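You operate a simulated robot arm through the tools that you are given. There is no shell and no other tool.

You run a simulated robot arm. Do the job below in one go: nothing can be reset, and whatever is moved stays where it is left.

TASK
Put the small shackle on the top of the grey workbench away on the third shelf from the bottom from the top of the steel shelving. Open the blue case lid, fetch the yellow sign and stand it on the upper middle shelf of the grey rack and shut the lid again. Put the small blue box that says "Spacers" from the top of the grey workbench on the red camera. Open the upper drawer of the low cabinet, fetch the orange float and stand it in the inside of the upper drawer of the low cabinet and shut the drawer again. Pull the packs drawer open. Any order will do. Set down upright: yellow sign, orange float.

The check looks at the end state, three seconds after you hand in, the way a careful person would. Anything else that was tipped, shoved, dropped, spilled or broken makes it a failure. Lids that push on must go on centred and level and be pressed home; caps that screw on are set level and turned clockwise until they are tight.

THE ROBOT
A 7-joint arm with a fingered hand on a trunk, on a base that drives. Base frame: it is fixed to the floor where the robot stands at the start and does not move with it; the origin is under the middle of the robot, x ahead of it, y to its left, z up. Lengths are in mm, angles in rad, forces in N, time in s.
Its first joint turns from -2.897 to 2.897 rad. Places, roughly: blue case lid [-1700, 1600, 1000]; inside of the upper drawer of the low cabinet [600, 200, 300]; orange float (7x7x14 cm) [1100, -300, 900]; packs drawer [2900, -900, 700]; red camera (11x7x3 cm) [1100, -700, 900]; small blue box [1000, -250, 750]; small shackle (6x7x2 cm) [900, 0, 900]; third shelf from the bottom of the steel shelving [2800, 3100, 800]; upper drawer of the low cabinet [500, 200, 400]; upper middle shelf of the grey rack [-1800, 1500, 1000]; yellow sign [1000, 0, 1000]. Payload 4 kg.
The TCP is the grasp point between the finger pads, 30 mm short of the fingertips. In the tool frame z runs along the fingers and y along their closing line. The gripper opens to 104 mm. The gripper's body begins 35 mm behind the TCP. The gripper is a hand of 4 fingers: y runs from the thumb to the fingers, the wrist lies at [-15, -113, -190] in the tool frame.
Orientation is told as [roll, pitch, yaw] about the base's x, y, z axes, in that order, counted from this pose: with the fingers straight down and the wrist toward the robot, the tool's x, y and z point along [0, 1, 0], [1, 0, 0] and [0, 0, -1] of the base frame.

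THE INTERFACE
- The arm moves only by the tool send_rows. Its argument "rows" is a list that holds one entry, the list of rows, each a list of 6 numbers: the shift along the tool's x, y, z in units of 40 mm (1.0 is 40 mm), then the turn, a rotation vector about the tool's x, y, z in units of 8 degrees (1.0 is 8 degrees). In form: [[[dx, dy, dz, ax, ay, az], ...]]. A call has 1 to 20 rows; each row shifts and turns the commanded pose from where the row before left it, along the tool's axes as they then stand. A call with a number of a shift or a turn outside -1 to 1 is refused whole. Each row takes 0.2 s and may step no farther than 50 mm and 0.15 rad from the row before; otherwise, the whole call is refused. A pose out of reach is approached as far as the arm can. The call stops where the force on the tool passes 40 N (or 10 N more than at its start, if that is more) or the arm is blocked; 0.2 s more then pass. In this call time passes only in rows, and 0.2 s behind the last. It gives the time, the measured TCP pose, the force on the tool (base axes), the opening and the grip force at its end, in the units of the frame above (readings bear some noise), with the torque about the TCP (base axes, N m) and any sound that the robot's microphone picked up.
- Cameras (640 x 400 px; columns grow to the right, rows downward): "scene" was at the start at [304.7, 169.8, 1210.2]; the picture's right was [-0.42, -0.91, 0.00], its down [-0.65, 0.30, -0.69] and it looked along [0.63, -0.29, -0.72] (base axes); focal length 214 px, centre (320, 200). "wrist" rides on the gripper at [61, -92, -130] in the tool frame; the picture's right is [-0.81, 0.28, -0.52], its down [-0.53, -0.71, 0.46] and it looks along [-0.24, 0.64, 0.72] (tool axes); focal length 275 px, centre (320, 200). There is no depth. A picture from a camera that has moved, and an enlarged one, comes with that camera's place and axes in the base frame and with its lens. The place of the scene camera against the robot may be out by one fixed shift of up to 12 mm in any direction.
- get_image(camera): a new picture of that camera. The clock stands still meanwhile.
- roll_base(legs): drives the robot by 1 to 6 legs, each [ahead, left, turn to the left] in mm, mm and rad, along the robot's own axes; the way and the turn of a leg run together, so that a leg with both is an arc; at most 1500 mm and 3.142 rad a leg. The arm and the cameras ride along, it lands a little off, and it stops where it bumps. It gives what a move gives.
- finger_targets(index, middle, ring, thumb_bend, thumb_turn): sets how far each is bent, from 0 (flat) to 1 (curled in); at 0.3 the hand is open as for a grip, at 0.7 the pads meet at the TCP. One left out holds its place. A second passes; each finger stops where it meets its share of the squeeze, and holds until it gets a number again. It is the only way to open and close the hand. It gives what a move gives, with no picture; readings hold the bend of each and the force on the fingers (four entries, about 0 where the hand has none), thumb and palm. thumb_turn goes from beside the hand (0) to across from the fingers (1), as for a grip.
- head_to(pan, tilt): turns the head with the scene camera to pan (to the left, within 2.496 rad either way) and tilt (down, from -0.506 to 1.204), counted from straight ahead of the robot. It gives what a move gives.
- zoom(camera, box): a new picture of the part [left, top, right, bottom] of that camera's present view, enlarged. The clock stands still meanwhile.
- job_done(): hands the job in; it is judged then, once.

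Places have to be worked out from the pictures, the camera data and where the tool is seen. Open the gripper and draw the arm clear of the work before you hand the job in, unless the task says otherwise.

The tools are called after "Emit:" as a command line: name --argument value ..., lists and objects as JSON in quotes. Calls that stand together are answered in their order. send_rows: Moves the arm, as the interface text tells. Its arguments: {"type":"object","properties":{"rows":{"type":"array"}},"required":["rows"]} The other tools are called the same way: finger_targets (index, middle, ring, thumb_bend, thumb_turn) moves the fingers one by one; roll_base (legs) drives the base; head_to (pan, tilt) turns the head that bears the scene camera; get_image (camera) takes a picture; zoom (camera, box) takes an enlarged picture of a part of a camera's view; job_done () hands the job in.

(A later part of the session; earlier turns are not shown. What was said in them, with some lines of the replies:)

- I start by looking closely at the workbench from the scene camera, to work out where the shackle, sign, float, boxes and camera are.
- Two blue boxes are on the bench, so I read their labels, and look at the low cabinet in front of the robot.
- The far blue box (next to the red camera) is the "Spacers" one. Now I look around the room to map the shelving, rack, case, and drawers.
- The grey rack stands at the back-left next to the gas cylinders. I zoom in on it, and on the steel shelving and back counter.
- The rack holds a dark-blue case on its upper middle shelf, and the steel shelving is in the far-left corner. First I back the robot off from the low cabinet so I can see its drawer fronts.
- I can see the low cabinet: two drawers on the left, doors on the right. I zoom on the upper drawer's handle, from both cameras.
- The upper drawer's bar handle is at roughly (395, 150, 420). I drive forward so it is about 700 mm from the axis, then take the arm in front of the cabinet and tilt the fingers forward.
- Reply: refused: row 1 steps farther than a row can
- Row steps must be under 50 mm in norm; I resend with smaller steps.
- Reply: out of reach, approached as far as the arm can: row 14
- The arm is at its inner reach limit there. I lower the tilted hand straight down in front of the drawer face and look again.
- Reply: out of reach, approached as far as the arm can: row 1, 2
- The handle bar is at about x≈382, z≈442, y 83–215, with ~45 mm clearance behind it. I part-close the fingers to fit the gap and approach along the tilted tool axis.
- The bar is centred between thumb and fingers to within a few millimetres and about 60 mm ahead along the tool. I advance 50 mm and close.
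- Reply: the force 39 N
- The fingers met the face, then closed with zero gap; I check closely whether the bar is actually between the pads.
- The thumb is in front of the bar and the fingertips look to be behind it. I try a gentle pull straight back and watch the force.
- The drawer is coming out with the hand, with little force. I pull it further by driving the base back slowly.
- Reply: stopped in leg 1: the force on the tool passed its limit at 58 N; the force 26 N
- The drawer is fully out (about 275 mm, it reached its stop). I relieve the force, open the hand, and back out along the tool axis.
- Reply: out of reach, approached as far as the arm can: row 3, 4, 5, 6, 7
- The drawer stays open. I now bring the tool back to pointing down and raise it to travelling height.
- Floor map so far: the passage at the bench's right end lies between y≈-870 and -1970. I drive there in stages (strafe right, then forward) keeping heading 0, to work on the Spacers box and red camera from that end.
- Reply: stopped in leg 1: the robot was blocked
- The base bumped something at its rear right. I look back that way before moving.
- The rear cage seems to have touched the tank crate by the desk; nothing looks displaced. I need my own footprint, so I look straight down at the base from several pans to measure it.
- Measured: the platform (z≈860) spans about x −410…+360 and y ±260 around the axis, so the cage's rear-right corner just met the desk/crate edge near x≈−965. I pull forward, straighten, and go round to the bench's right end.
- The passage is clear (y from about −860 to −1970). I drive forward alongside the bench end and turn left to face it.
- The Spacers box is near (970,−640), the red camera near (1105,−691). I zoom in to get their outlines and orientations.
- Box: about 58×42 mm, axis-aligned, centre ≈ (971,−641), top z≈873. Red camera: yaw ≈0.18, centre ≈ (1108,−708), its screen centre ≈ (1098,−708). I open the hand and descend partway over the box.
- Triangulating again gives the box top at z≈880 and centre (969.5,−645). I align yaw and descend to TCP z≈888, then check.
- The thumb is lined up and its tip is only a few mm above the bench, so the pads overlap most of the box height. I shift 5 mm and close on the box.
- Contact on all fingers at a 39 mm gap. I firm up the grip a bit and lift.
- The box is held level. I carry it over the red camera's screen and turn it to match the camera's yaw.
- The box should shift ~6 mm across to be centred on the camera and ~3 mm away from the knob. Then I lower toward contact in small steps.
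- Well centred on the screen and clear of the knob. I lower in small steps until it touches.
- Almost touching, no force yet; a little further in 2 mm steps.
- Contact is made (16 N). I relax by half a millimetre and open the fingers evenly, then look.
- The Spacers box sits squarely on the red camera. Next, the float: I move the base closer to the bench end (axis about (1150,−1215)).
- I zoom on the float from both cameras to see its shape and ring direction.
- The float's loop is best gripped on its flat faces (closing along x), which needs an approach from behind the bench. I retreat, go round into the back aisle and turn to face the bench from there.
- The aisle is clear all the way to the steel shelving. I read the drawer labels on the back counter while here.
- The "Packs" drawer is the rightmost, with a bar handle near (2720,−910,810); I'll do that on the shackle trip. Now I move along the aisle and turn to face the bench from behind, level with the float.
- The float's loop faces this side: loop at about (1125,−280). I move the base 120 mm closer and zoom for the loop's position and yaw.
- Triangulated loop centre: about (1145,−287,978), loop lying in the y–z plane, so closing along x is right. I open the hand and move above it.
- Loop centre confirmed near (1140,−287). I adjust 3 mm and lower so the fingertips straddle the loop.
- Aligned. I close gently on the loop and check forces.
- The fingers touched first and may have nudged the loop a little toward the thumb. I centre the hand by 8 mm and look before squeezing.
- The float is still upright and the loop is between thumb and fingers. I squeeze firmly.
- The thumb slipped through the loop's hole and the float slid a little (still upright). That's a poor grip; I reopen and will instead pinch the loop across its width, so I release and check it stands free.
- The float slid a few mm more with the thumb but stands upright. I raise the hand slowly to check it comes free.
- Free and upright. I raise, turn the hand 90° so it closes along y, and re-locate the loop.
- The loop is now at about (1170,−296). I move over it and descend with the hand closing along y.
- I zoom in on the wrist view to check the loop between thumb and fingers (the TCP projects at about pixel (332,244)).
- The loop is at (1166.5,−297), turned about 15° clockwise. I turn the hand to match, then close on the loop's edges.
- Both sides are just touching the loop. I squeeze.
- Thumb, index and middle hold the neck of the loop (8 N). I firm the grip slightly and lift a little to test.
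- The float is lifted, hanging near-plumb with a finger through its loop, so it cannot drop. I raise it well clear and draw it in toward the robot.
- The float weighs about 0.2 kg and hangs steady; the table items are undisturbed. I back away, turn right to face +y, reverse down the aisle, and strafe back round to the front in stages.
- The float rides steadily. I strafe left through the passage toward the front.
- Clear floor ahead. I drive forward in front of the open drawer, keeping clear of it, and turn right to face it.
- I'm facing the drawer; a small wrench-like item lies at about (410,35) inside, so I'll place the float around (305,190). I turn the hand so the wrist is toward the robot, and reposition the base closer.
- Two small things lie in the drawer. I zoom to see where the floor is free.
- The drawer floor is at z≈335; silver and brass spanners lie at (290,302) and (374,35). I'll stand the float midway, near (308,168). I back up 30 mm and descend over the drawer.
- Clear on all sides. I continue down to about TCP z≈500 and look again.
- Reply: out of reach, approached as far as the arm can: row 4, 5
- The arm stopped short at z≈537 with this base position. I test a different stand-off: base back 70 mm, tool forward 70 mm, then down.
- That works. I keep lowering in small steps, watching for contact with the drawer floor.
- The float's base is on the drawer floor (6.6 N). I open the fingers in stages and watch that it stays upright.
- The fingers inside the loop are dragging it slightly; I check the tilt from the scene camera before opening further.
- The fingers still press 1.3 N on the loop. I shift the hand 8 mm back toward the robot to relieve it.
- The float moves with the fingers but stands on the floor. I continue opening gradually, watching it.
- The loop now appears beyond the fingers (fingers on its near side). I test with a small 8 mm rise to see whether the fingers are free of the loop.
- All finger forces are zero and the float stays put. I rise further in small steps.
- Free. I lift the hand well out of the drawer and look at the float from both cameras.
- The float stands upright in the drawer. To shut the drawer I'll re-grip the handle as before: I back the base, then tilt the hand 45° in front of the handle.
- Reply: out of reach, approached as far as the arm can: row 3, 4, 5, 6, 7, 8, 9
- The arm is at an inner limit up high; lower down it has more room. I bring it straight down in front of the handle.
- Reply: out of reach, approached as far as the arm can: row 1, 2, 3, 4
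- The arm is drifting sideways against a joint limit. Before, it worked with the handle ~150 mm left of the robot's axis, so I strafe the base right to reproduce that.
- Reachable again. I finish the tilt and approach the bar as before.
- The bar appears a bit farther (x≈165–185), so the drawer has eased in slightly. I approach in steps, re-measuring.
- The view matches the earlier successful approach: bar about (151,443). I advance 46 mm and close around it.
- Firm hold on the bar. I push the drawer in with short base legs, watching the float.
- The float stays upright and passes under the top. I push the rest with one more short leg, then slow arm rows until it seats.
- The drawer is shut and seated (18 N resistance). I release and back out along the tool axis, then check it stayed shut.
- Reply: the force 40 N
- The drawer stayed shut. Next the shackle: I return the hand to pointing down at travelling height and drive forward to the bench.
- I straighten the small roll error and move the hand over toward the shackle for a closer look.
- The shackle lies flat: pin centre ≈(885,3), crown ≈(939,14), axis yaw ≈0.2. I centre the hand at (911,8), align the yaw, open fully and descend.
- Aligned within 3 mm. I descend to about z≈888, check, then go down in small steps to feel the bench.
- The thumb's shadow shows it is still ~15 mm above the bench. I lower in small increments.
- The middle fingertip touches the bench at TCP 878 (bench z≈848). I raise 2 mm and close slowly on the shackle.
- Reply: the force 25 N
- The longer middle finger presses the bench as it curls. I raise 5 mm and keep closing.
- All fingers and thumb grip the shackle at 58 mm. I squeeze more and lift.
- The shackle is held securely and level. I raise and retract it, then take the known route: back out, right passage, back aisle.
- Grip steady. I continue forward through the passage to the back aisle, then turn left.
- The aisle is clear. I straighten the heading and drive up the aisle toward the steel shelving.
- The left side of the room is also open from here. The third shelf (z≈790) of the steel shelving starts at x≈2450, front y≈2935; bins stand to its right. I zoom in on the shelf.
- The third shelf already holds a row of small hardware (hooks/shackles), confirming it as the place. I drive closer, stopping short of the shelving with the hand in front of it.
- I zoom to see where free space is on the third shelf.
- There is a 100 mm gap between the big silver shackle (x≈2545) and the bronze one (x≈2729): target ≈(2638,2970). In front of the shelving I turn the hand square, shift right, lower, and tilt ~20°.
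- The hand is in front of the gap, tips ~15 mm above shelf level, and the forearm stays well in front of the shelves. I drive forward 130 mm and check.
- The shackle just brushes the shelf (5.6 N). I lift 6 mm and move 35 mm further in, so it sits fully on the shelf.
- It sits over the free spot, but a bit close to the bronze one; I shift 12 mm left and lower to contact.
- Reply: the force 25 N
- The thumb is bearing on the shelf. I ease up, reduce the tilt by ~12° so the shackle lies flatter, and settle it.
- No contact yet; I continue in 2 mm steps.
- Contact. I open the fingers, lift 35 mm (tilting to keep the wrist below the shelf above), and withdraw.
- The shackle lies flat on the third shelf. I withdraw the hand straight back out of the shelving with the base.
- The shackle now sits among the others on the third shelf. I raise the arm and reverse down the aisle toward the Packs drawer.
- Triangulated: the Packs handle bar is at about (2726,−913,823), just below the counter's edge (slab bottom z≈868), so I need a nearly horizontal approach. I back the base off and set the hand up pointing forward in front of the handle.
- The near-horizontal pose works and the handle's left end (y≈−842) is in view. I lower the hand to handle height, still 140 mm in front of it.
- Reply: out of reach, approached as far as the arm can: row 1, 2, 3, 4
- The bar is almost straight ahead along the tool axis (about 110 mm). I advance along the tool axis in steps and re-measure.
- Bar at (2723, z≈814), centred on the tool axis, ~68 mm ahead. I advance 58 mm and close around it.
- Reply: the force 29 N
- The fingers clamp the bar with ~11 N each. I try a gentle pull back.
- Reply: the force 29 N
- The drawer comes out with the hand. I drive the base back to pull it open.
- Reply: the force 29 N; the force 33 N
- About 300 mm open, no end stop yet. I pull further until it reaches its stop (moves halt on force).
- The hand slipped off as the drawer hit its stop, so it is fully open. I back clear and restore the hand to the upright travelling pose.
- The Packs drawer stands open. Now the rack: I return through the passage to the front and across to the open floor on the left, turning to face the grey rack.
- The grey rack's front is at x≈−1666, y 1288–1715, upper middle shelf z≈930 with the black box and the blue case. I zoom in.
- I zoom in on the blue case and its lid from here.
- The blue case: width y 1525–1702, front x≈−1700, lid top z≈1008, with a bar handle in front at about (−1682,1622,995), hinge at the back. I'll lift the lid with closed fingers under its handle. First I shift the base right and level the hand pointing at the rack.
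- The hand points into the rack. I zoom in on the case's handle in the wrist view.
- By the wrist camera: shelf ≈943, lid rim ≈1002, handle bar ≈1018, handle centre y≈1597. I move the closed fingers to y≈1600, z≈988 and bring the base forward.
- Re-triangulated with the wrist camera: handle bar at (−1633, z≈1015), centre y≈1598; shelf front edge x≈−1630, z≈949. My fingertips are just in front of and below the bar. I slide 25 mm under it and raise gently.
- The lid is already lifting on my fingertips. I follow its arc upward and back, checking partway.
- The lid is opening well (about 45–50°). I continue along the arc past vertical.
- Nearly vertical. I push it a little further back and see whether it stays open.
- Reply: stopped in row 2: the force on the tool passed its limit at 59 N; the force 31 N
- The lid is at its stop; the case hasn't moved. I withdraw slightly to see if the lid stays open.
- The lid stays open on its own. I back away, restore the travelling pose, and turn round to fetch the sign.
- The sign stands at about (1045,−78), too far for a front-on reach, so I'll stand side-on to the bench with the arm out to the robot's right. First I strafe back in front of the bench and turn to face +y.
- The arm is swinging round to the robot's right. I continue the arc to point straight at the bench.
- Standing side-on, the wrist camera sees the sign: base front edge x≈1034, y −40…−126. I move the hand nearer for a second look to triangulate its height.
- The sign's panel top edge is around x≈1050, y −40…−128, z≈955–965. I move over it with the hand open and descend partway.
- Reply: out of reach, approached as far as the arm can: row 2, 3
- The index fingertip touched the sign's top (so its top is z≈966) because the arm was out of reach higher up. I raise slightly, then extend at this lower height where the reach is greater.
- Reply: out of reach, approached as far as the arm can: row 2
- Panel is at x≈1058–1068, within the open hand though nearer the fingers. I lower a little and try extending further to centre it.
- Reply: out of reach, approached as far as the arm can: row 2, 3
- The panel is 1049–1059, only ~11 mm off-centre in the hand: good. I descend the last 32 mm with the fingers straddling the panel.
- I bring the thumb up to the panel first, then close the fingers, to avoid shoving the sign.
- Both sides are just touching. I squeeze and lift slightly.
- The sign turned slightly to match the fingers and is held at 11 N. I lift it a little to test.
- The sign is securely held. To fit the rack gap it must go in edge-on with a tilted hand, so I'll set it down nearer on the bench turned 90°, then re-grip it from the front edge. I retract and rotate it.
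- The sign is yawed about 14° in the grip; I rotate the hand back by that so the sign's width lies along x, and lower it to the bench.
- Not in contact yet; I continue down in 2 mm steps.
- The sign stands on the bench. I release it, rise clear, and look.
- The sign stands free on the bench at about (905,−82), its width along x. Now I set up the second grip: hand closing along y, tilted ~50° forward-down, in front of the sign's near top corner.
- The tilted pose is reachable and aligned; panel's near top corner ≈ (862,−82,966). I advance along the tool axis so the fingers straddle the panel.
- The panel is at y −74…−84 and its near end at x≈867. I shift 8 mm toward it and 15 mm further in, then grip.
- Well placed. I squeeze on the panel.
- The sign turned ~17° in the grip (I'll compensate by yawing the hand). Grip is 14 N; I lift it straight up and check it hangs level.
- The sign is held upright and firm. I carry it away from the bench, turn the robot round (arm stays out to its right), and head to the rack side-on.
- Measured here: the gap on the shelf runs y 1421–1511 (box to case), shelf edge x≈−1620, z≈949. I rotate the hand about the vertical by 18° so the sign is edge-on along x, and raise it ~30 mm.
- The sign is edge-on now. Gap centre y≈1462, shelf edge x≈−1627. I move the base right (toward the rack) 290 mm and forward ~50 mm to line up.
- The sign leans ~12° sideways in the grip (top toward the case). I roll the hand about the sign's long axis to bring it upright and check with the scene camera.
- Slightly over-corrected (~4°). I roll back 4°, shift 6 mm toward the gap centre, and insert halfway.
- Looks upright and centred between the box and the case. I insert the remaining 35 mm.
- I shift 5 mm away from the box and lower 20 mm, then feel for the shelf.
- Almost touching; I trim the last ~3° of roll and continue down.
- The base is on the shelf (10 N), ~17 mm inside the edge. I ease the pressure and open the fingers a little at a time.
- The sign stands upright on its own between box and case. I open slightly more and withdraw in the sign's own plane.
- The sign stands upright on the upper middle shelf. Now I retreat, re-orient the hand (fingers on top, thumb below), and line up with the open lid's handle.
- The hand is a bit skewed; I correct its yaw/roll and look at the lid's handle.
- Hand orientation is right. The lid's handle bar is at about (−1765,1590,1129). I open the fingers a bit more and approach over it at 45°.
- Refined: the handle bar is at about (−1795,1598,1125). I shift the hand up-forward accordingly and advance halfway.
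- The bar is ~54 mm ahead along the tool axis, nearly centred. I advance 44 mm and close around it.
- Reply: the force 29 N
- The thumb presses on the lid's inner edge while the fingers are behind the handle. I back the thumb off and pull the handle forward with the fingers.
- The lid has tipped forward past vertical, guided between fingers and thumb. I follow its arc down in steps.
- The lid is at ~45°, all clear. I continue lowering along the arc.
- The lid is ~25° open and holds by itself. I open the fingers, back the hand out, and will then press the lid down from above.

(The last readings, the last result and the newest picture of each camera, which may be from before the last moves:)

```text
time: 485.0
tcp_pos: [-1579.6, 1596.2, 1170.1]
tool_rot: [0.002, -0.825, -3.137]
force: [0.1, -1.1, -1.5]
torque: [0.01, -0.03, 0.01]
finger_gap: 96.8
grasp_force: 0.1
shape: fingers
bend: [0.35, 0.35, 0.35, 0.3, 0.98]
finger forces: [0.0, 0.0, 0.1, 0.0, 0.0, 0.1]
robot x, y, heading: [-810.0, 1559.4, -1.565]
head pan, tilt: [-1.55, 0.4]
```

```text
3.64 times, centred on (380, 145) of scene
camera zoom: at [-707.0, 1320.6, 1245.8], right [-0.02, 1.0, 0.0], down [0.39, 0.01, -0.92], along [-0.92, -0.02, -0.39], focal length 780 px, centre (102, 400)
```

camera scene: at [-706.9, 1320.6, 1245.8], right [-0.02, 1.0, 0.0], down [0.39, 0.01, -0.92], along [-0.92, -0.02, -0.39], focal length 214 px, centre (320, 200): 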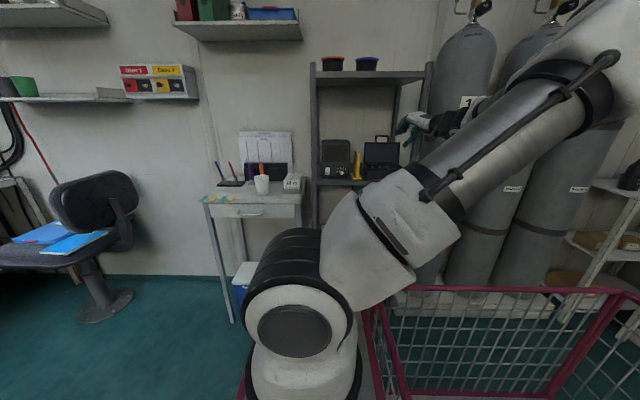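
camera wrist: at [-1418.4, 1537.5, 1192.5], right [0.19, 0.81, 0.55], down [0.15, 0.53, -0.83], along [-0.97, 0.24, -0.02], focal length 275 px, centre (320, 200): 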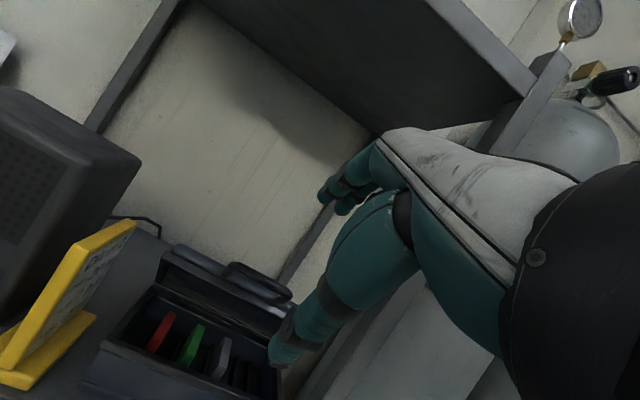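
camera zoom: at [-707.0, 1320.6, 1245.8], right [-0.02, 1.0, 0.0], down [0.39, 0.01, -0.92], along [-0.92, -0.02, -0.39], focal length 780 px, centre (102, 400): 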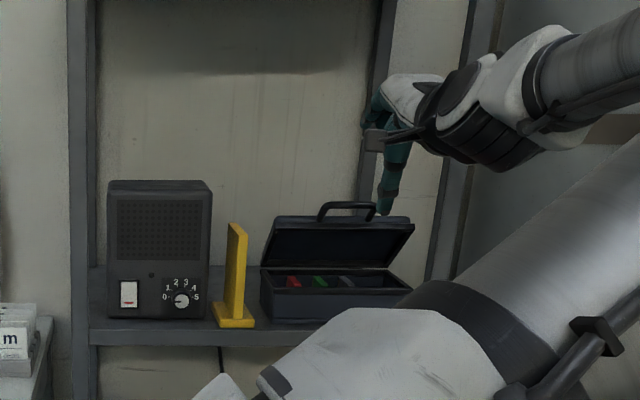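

The lid rests at ~45° by hinge friction. I make a fist, go above the handle and push it down along its arc.

Emit:
finger_targets --index 0.74 --middle 0.74 --ring 0.74 --thumb_bend 0.74

Emit:
send_rows --rows '[[[0, 0.7, 0.85, 0, 0, 0], [0, 0.7, 0.85, 0, 0, 0], [0, -0.48, 0.45, 0, 0, 0], [0, -0.67, -0.03, 0, 0, 0]]]'

Emit:
get_image --camera "wrist"

Emit:
zoom --camera "scene" --box '[300, 90, 460, 200]'

```text
time: 486.0
tcp_pos: [-1579.9, 1597.4, 1170.5]
tool_rot: [0.003, -0.826, -3.138]
force: [-0.1, 1.0, -0.3]
torque: [-0.01, 0.01, 0.0]
finger_gap: 0.0
grasp_force: 0.1
shape: fingers
bend: [0.74, 0.74, 0.74, 0.71, 1.0]
finger forces: [0.1, 0.1, 0.0, 0.0, 0.1, 0.0]
robot x, y, heading: [-805.0, 1554.9, -1.572]
head pan, tilt: [-1.55, 0.4]
```

```text
time: 487.0
tcp_pos: [-1647.5, 1597.4, 1120.7]
tool_rot: [0.002, -0.824, -3.137]
force: [-0.1, -0.3, 0.4]
torque: [-0.02, -0.01, 0.0]
finger_gap: 0.3
grasp_force: 0.0
shape: fingers
bend: [0.74, 0.74, 0.74, 0.71, 1.0]
finger forces: [0.0, 0.0, 0.0, 0.0, 0.0, 0.1]
robot x, y, heading: [-806.1, 1557.8, -1.566]
head pan, tilt: [-1.55, 0.4]
```

```text
taken
camera wrist: at [-1486.8, 1538.3, 1142.9], right [0.19, 0.81, 0.55], down [0.15, 0.53, -0.83], along [-0.97, 0.24, -0.02], focal length 275 px, centre (320, 200)
```

wrist: 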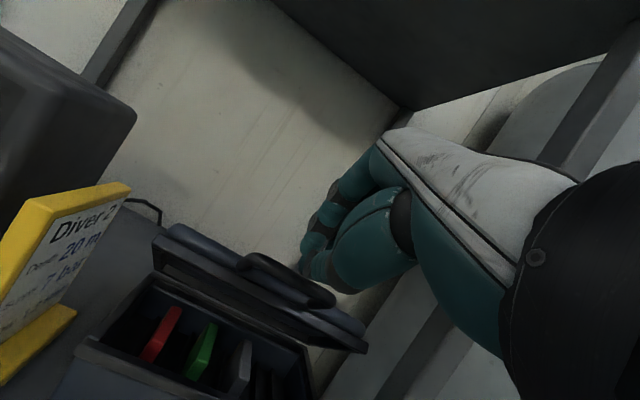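

```text
3.64 times, centred on (380, 145) of scene
camera zoom: at [-706.9, 1320.5, 1245.8], right [-0.02, 1.0, 0.0], down [0.39, 0.01, -0.92], along [-0.92, -0.02, -0.39], focal length 780 px, centre (102, 400)
```

zoom: 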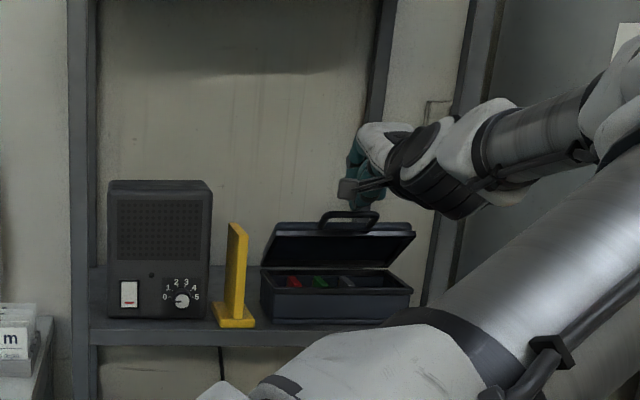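

The lid is following the fist down. I continue the push to closed.

Emit:
send_rows --rows '[[[0, -0.66, 0.1, 0, 0, 0], [0, -0.63, 0.24, 0, 0, 0]]]'

Emit:
zoom --camera "scene" --box '[300, 90, 460, 200]'

Emit:
get_image --camera "wrist"

```text
time: 487.6
tcp_pos: [-1620.8, 1599.1, 1075.9]
tool_rot: [0.002, -0.825, -3.138]
force: [0.5, -0.2, -0.3]
torque: [-0.02, 0.02, -0.03]
finger_gap: 0.0
grasp_force: 0.0
shape: fingers
bend: [0.74, 0.74, 0.74, 0.71, 1.0]
finger forces: [0.0, 0.0, 0.1, 0.0, 0.1, 0.0]
robot x, y, heading: [-807.6, 1560.0, -1.568]
head pan, tilt: [-1.55, 0.4]
```

```text
3.64 times, centred on (380, 145) of scene
camera zoom: at [-706.9, 1320.5, 1245.8], right [-0.02, 1.0, 0.0], down [0.39, 0.01, -0.92], along [-0.92, -0.02, -0.39], focal length 780 px, centre (102, 400)
```

zoom: 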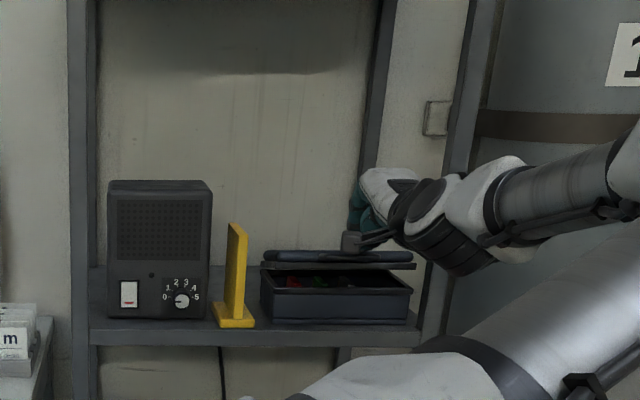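

```text
taken
camera wrist: at [-1460.2, 1539.9, 1097.2], right [0.19, 0.81, 0.55], down [0.15, 0.53, -0.83], along [-0.97, 0.24, -0.02], focal length 275 px, centre (320, 200)
```

wrist: 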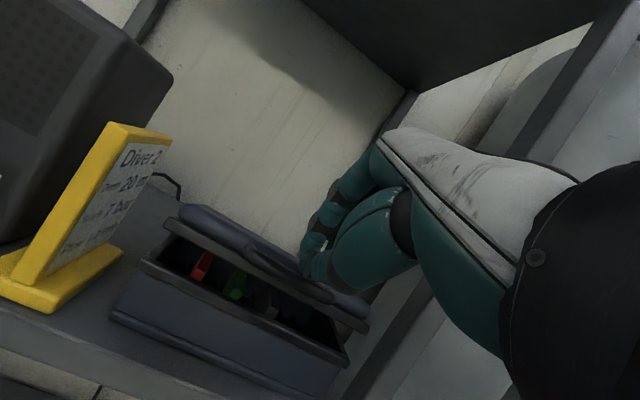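

The lid is nearly shut (~12° open). I keep pressing down gently until it meets the case.

Emit:
send_rows --rows '[[[0, -0.3, 0.2, 0, 0, 0], [0, -0.25, 0.18, 0, 0, 0]]]'

Emit:
zoom --camera "scene" --box '[300, 90, 460, 200]'

Emit:
get_image --camera "wrist"

```text
time: 488.2
tcp_pos: [-1618.0, 1598.1, 1047.4]
tool_rot: [0.001, -0.827, -3.137]
force: [0.0, 0.8, 0.2]
torque: [0.04, -0.01, -0.01]
finger_gap: 0.0
grasp_force: 0.0
shape: fingers
bend: [0.74, 0.74, 0.74, 0.71, 1.0]
finger forces: [0.1, 0.0, 0.0, 0.0, 0.1, 0.0]
robot x, y, heading: [-806.5, 1559.6, -1.568]
head pan, tilt: [-1.55, 0.4]
```

```text
3.64 times, centred on (380, 145) of scene
camera zoom: at [-706.9, 1320.6, 1245.8], right [-0.02, 1.0, 0.0], down [0.39, 0.01, -0.92], along [-0.92, -0.02, -0.39], focal length 780 px, centre (102, 400)
```

zoom: 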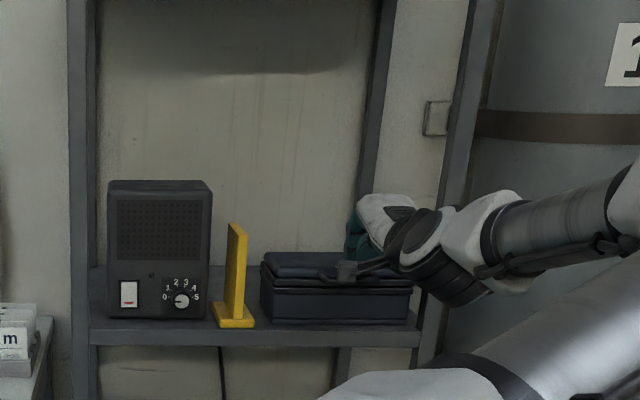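

```text
taken
camera wrist: at [-1456.9, 1539.0, 1069.7], right [0.19, 0.81, 0.55], down [0.15, 0.53, -0.83], along [-0.97, 0.24, -0.02], focal length 275 px, centre (320, 200)
```

wrist: 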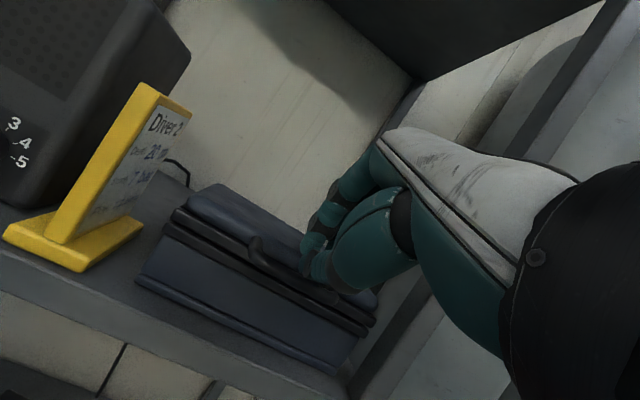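

The lid looks shut. I press lightly once more to be sure it is home.

Emit:
send_rows --rows '[[[0, -0.08, 0.07, 0, 0, 0], [0, -0.08, 0.07, 0, 0, 0]]]'

Emit:
zoom --camera "wrist" --box '[100, 150, 400, 390]'

```text
time: 488.8
tcp_pos: [-1617.6, 1597.8, 1041.2]
tool_rot: [0.002, -0.826, -3.136]
force: [-1.3, 0.4, 12.6]
torque: [0.01, 0.05, 0.06]
finger_gap: 0.0
grasp_force: 11.0
shape: fingers
bend: [0.74, 0.74, 0.74, 0.72, 1.0]
finger forces: [0.1, 0.1, 0.0, 0.1, 22.9, 0.0]
robot x, y, heading: [-804.8, 1558.2, -1.57]
head pan, tilt: [-1.55, 0.4]
```

```text
1.67 times, centred on (250, 270) of wrist
camera zoom: at [-1457.5, 1538.4, 1062.3], right [0.19, 0.81, 0.55], down [0.14, 0.53, -0.83], along [-0.97, 0.24, -0.02], focal length 459 px, centre (437, 83)
```

zoom: 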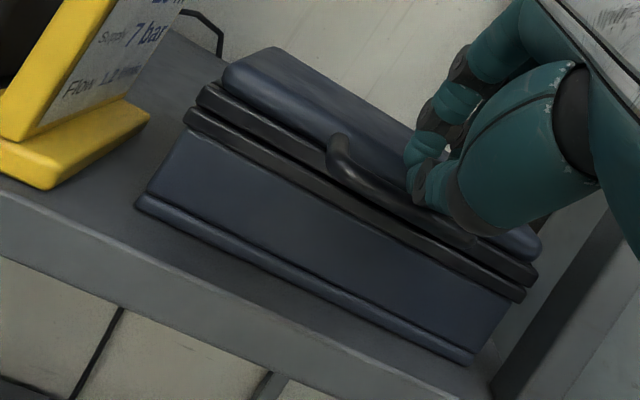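

Shut and seated (12 N). I lift the hand clear, back away from the rack, and check sign and lid.

Emit:
send_rows --rows '[[[0, 0.3, -0.3, 0, 0, 0], [0, 0.6, -0.6, 0, 0, 0], [0, 0.1, -0.9, 0, 0, 0], [0, 0, -1, 0, 0, 0]]]'

Emit:
roll_base --legs '[[0, 350, 0]]'

Emit:
get_image --camera "scene"

Emit:
zoom --camera "scene" --box '[310, 110, 410, 190]'

Emit:
get_image --camera "wrist"

```text
time: 489.8
tcp_pos: [-1563.1, 1598.9, 1147.7]
tool_rot: [0.003, -0.827, -3.138]
force: [0.4, -0.4, -1.1]
torque: [0.02, 0.0, 0.01]
finger_gap: 0.3
grasp_force: 0.0
shape: fingers
bend: [0.74, 0.74, 0.74, 0.72, 1.0]
finger forces: [0.1, 0.0, 0.0, 0.0, 0.0, 0.0]
robot x, y, heading: [-809.1, 1559.9, -1.566]
head pan, tilt: [-1.55, 0.4]
```

```text
time: 492.0
tcp_pos: [-1219.9, 1607.9, 1147.4]
tool_rot: [0.003, -0.827, 3.133]
force: [-0.5, 0.2, 0.4]
torque: [-0.04, -0.01, -0.03]
finger_gap: 0.1
grasp_force: 0.1
shape: fingers
bend: [0.74, 0.74, 0.74, 0.72, 1.0]
finger forces: [0.1, 0.1, 0.0, 0.1, 0.0, 0.0]
robot x, y, heading: [-463.8, 1560.0, -1.576]
head pan, tilt: [-1.55, 0.4]
```

```text
taken
camera scene: at [-369.0, 1317.8, 1245.8], right [-0.01, 1.0, 0.0], down [0.39, 0.0, -0.92], along [-0.92, -0.01, -0.39], focal length 214 px, centre (320, 200)
```

scene: 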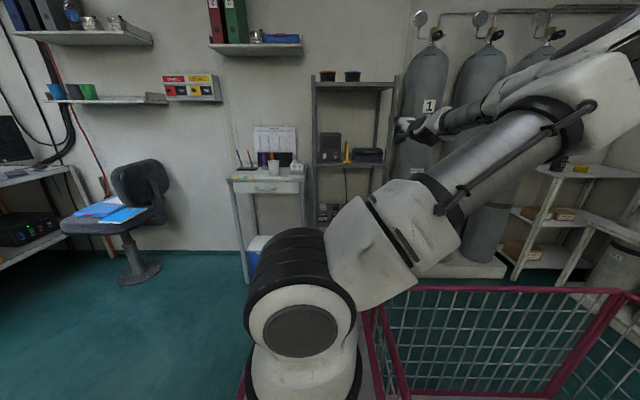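

```text
5.00 times, centred on (360, 150) of scene
camera zoom: at [-369.0, 1317.8, 1245.8], right [-0.01, 1.0, 0.0], down [0.39, 0.0, -0.92], along [-0.92, -0.01, -0.39], focal length 1072 px, centre (120, 450)
```

zoom: 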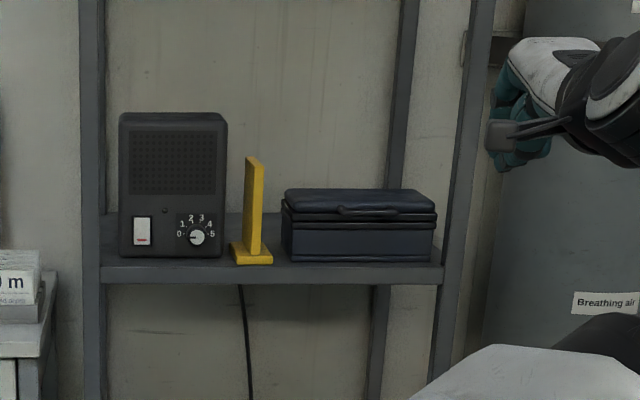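

```text
taken
camera wrist: at [-1061.3, 1547.0, 1168.9], right [0.2, 0.81, 0.55], down [0.15, 0.53, -0.83], along [-0.97, 0.25, -0.02], focal length 275 px, centre (320, 200)
```

wrist: 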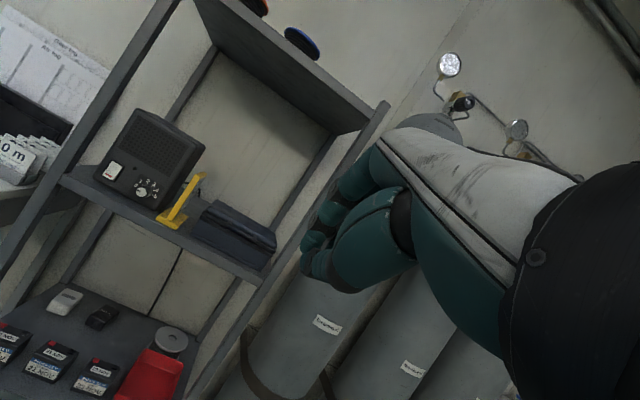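

The sign stands upright and the case is shut. I open the hand and check the bench and cabinet once more from here.

Emit:
finger_targets --index 0.3 --middle 0.3 --ring 0.3 --thumb_bend 0.3

Emit:
head_to --pan 0.85 --tilt 0.4

Emit:
get_image --camera "scene"

Emit:
zoom --camera "scene" --box '[220, 110, 460, 260]'

Emit:
head_to --pan 0.1 --tilt 0.4

Emit:
get_image --camera "scene"

```text
time: 493.0
tcp_pos: [-1220.8, 1609.0, 1147.0]
tool_rot: [0.002, -0.825, 3.129]
force: [0.6, 0.0, -0.5]
torque: [-0.02, 0.01, -0.04]
finger_gap: 102.7
grasp_force: 0.1
shape: fingers
bend: [0.3, 0.3, 0.3, 0.3, 0.98]
finger forces: [0.0, 0.0, 0.0, 0.0, 0.0, 0.0]
robot x, y, heading: [-464.5, 1557.1, -1.58]
head pan, tilt: [-1.55, 0.4]
```

```text
time: 495.2
tcp_pos: [-1220.6, 1608.3, 1147.8]
tool_rot: [0.002, -0.824, 3.131]
force: [0.6, 0.4, 0.1]
torque: [-0.02, 0.0, 0.02]
finger_gap: 102.7
grasp_force: 0.1
shape: fingers
bend: [0.3, 0.3, 0.3, 0.3, 0.98]
finger forces: [0.1, 0.1, 0.0, 0.0, 0.0, 0.1]
robot x, y, heading: [-465.9, 1556.3, -1.583]
head pan, tilt: [0.85, 0.4]
```

```text
taken
camera scene: at [-207.4, 1256.7, 1245.8], right [-0.67, -0.74, 0.0], down [-0.29, 0.26, -0.92], along [0.69, -0.62, -0.39], focal length 214 px, centre (320, 200)
```

scene: 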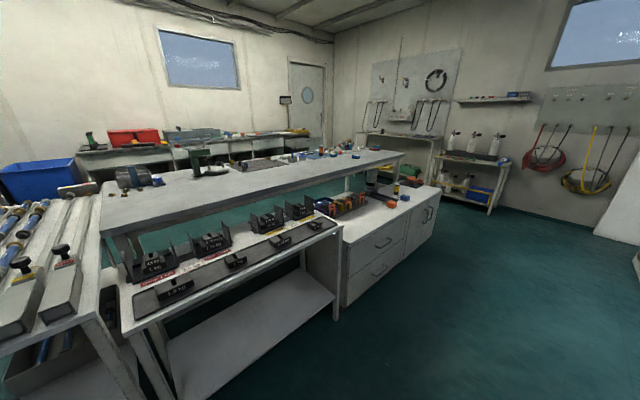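

```text
2.67 times, centred on (340, 185) of scene
camera zoom: at [-207.4, 1256.7, 1245.8], right [-0.67, -0.74, 0.0], down [-0.29, 0.26, -0.92], along [0.69, -0.62, -0.39], focal length 572 px, centre (267, 240)
```

zoom: 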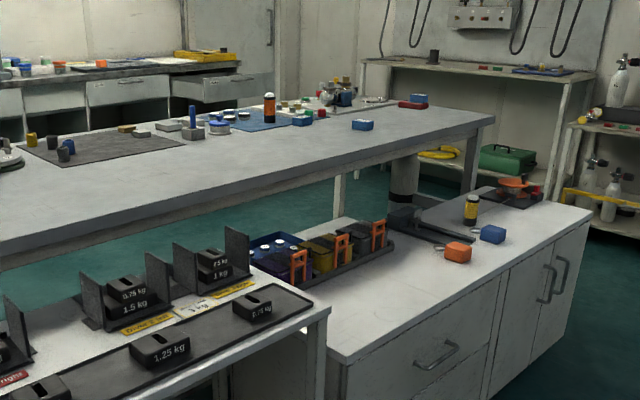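

```text
time: 496.3
tcp_pos: [-1221.0, 1608.6, 1147.9]
tool_rot: [0.003, -0.827, 3.13]
force: [0.9, -0.5, -0.4]
torque: [0.01, 0.0, -0.02]
finger_gap: 102.7
grasp_force: 0.0
shape: fingers
bend: [0.3, 0.3, 0.3, 0.3, 0.98]
finger forces: [0.0, 0.0, 0.0, 0.0, 0.1, 0.1]
robot x, y, heading: [-469.3, 1556.4, -1.578]
head pan, tilt: [0.099, 0.4]
```

```text
taken
camera scene: at [-268.1, 1226.4, 1245.8], right [-1.0, -0.09, 0.0], down [-0.03, 0.39, -0.92], along [0.08, -0.92, -0.39], focal length 214 px, centre (320, 200)
```

scene: 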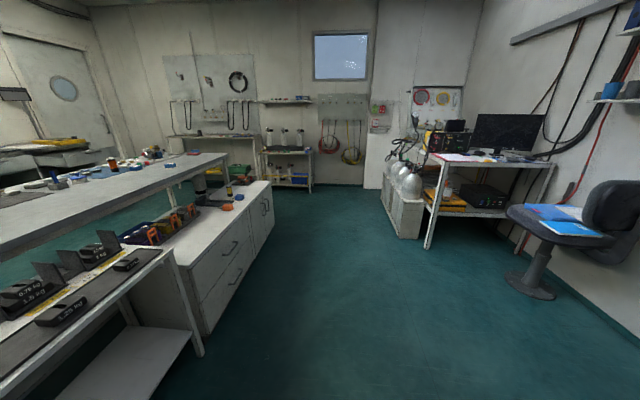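

Everything checks out:
- The low cabinet's upper drawer is shut with the float inside. It was upright when last visible.
- The Packs drawer is open.
- The Spacers box sits on the red camera.
- The shackle is on the third shelf.
- The sign stands upright on the rack, with the blue case shut.

The hand is open and the arm is clear, so I hand the job in.

Emit:
job_done

```text
The job is handed in.
```

I finished all five parts and handed the job in; the verdict hasn't come back. One thing I couldn't check at the end is whether the float is still upright, because it is inside the closed drawer.

- **Shackle:** it lies flat on the third shelf from the bottom of the steel shelving, next to the other shackles.
- **Sign and blue case:** I opened the case lid and stood the sign on the upper middle shelf, between the black box and the case. I then shut the lid and pressed it down. The sign stands edge-on, so its text faces sideways, because the gap there is too narrow for it to face the front.
- **Spacers box:** it sits centred on the red camera.
- **Float:** it is inside the upper drawer of the low cabinet, and the drawer is shut. It was standing when I last saw it, with about 90 mm left to close, and I pushed the last stretch slowly. My first grip on the bench slid it a few centimetres, and it stayed upright.
- **Packs drawer:** it is pulled open to its stop.

Early on, the robot's rear cage bumped the desk or tank crate beside it. Nothing there looked moved in later pictures.
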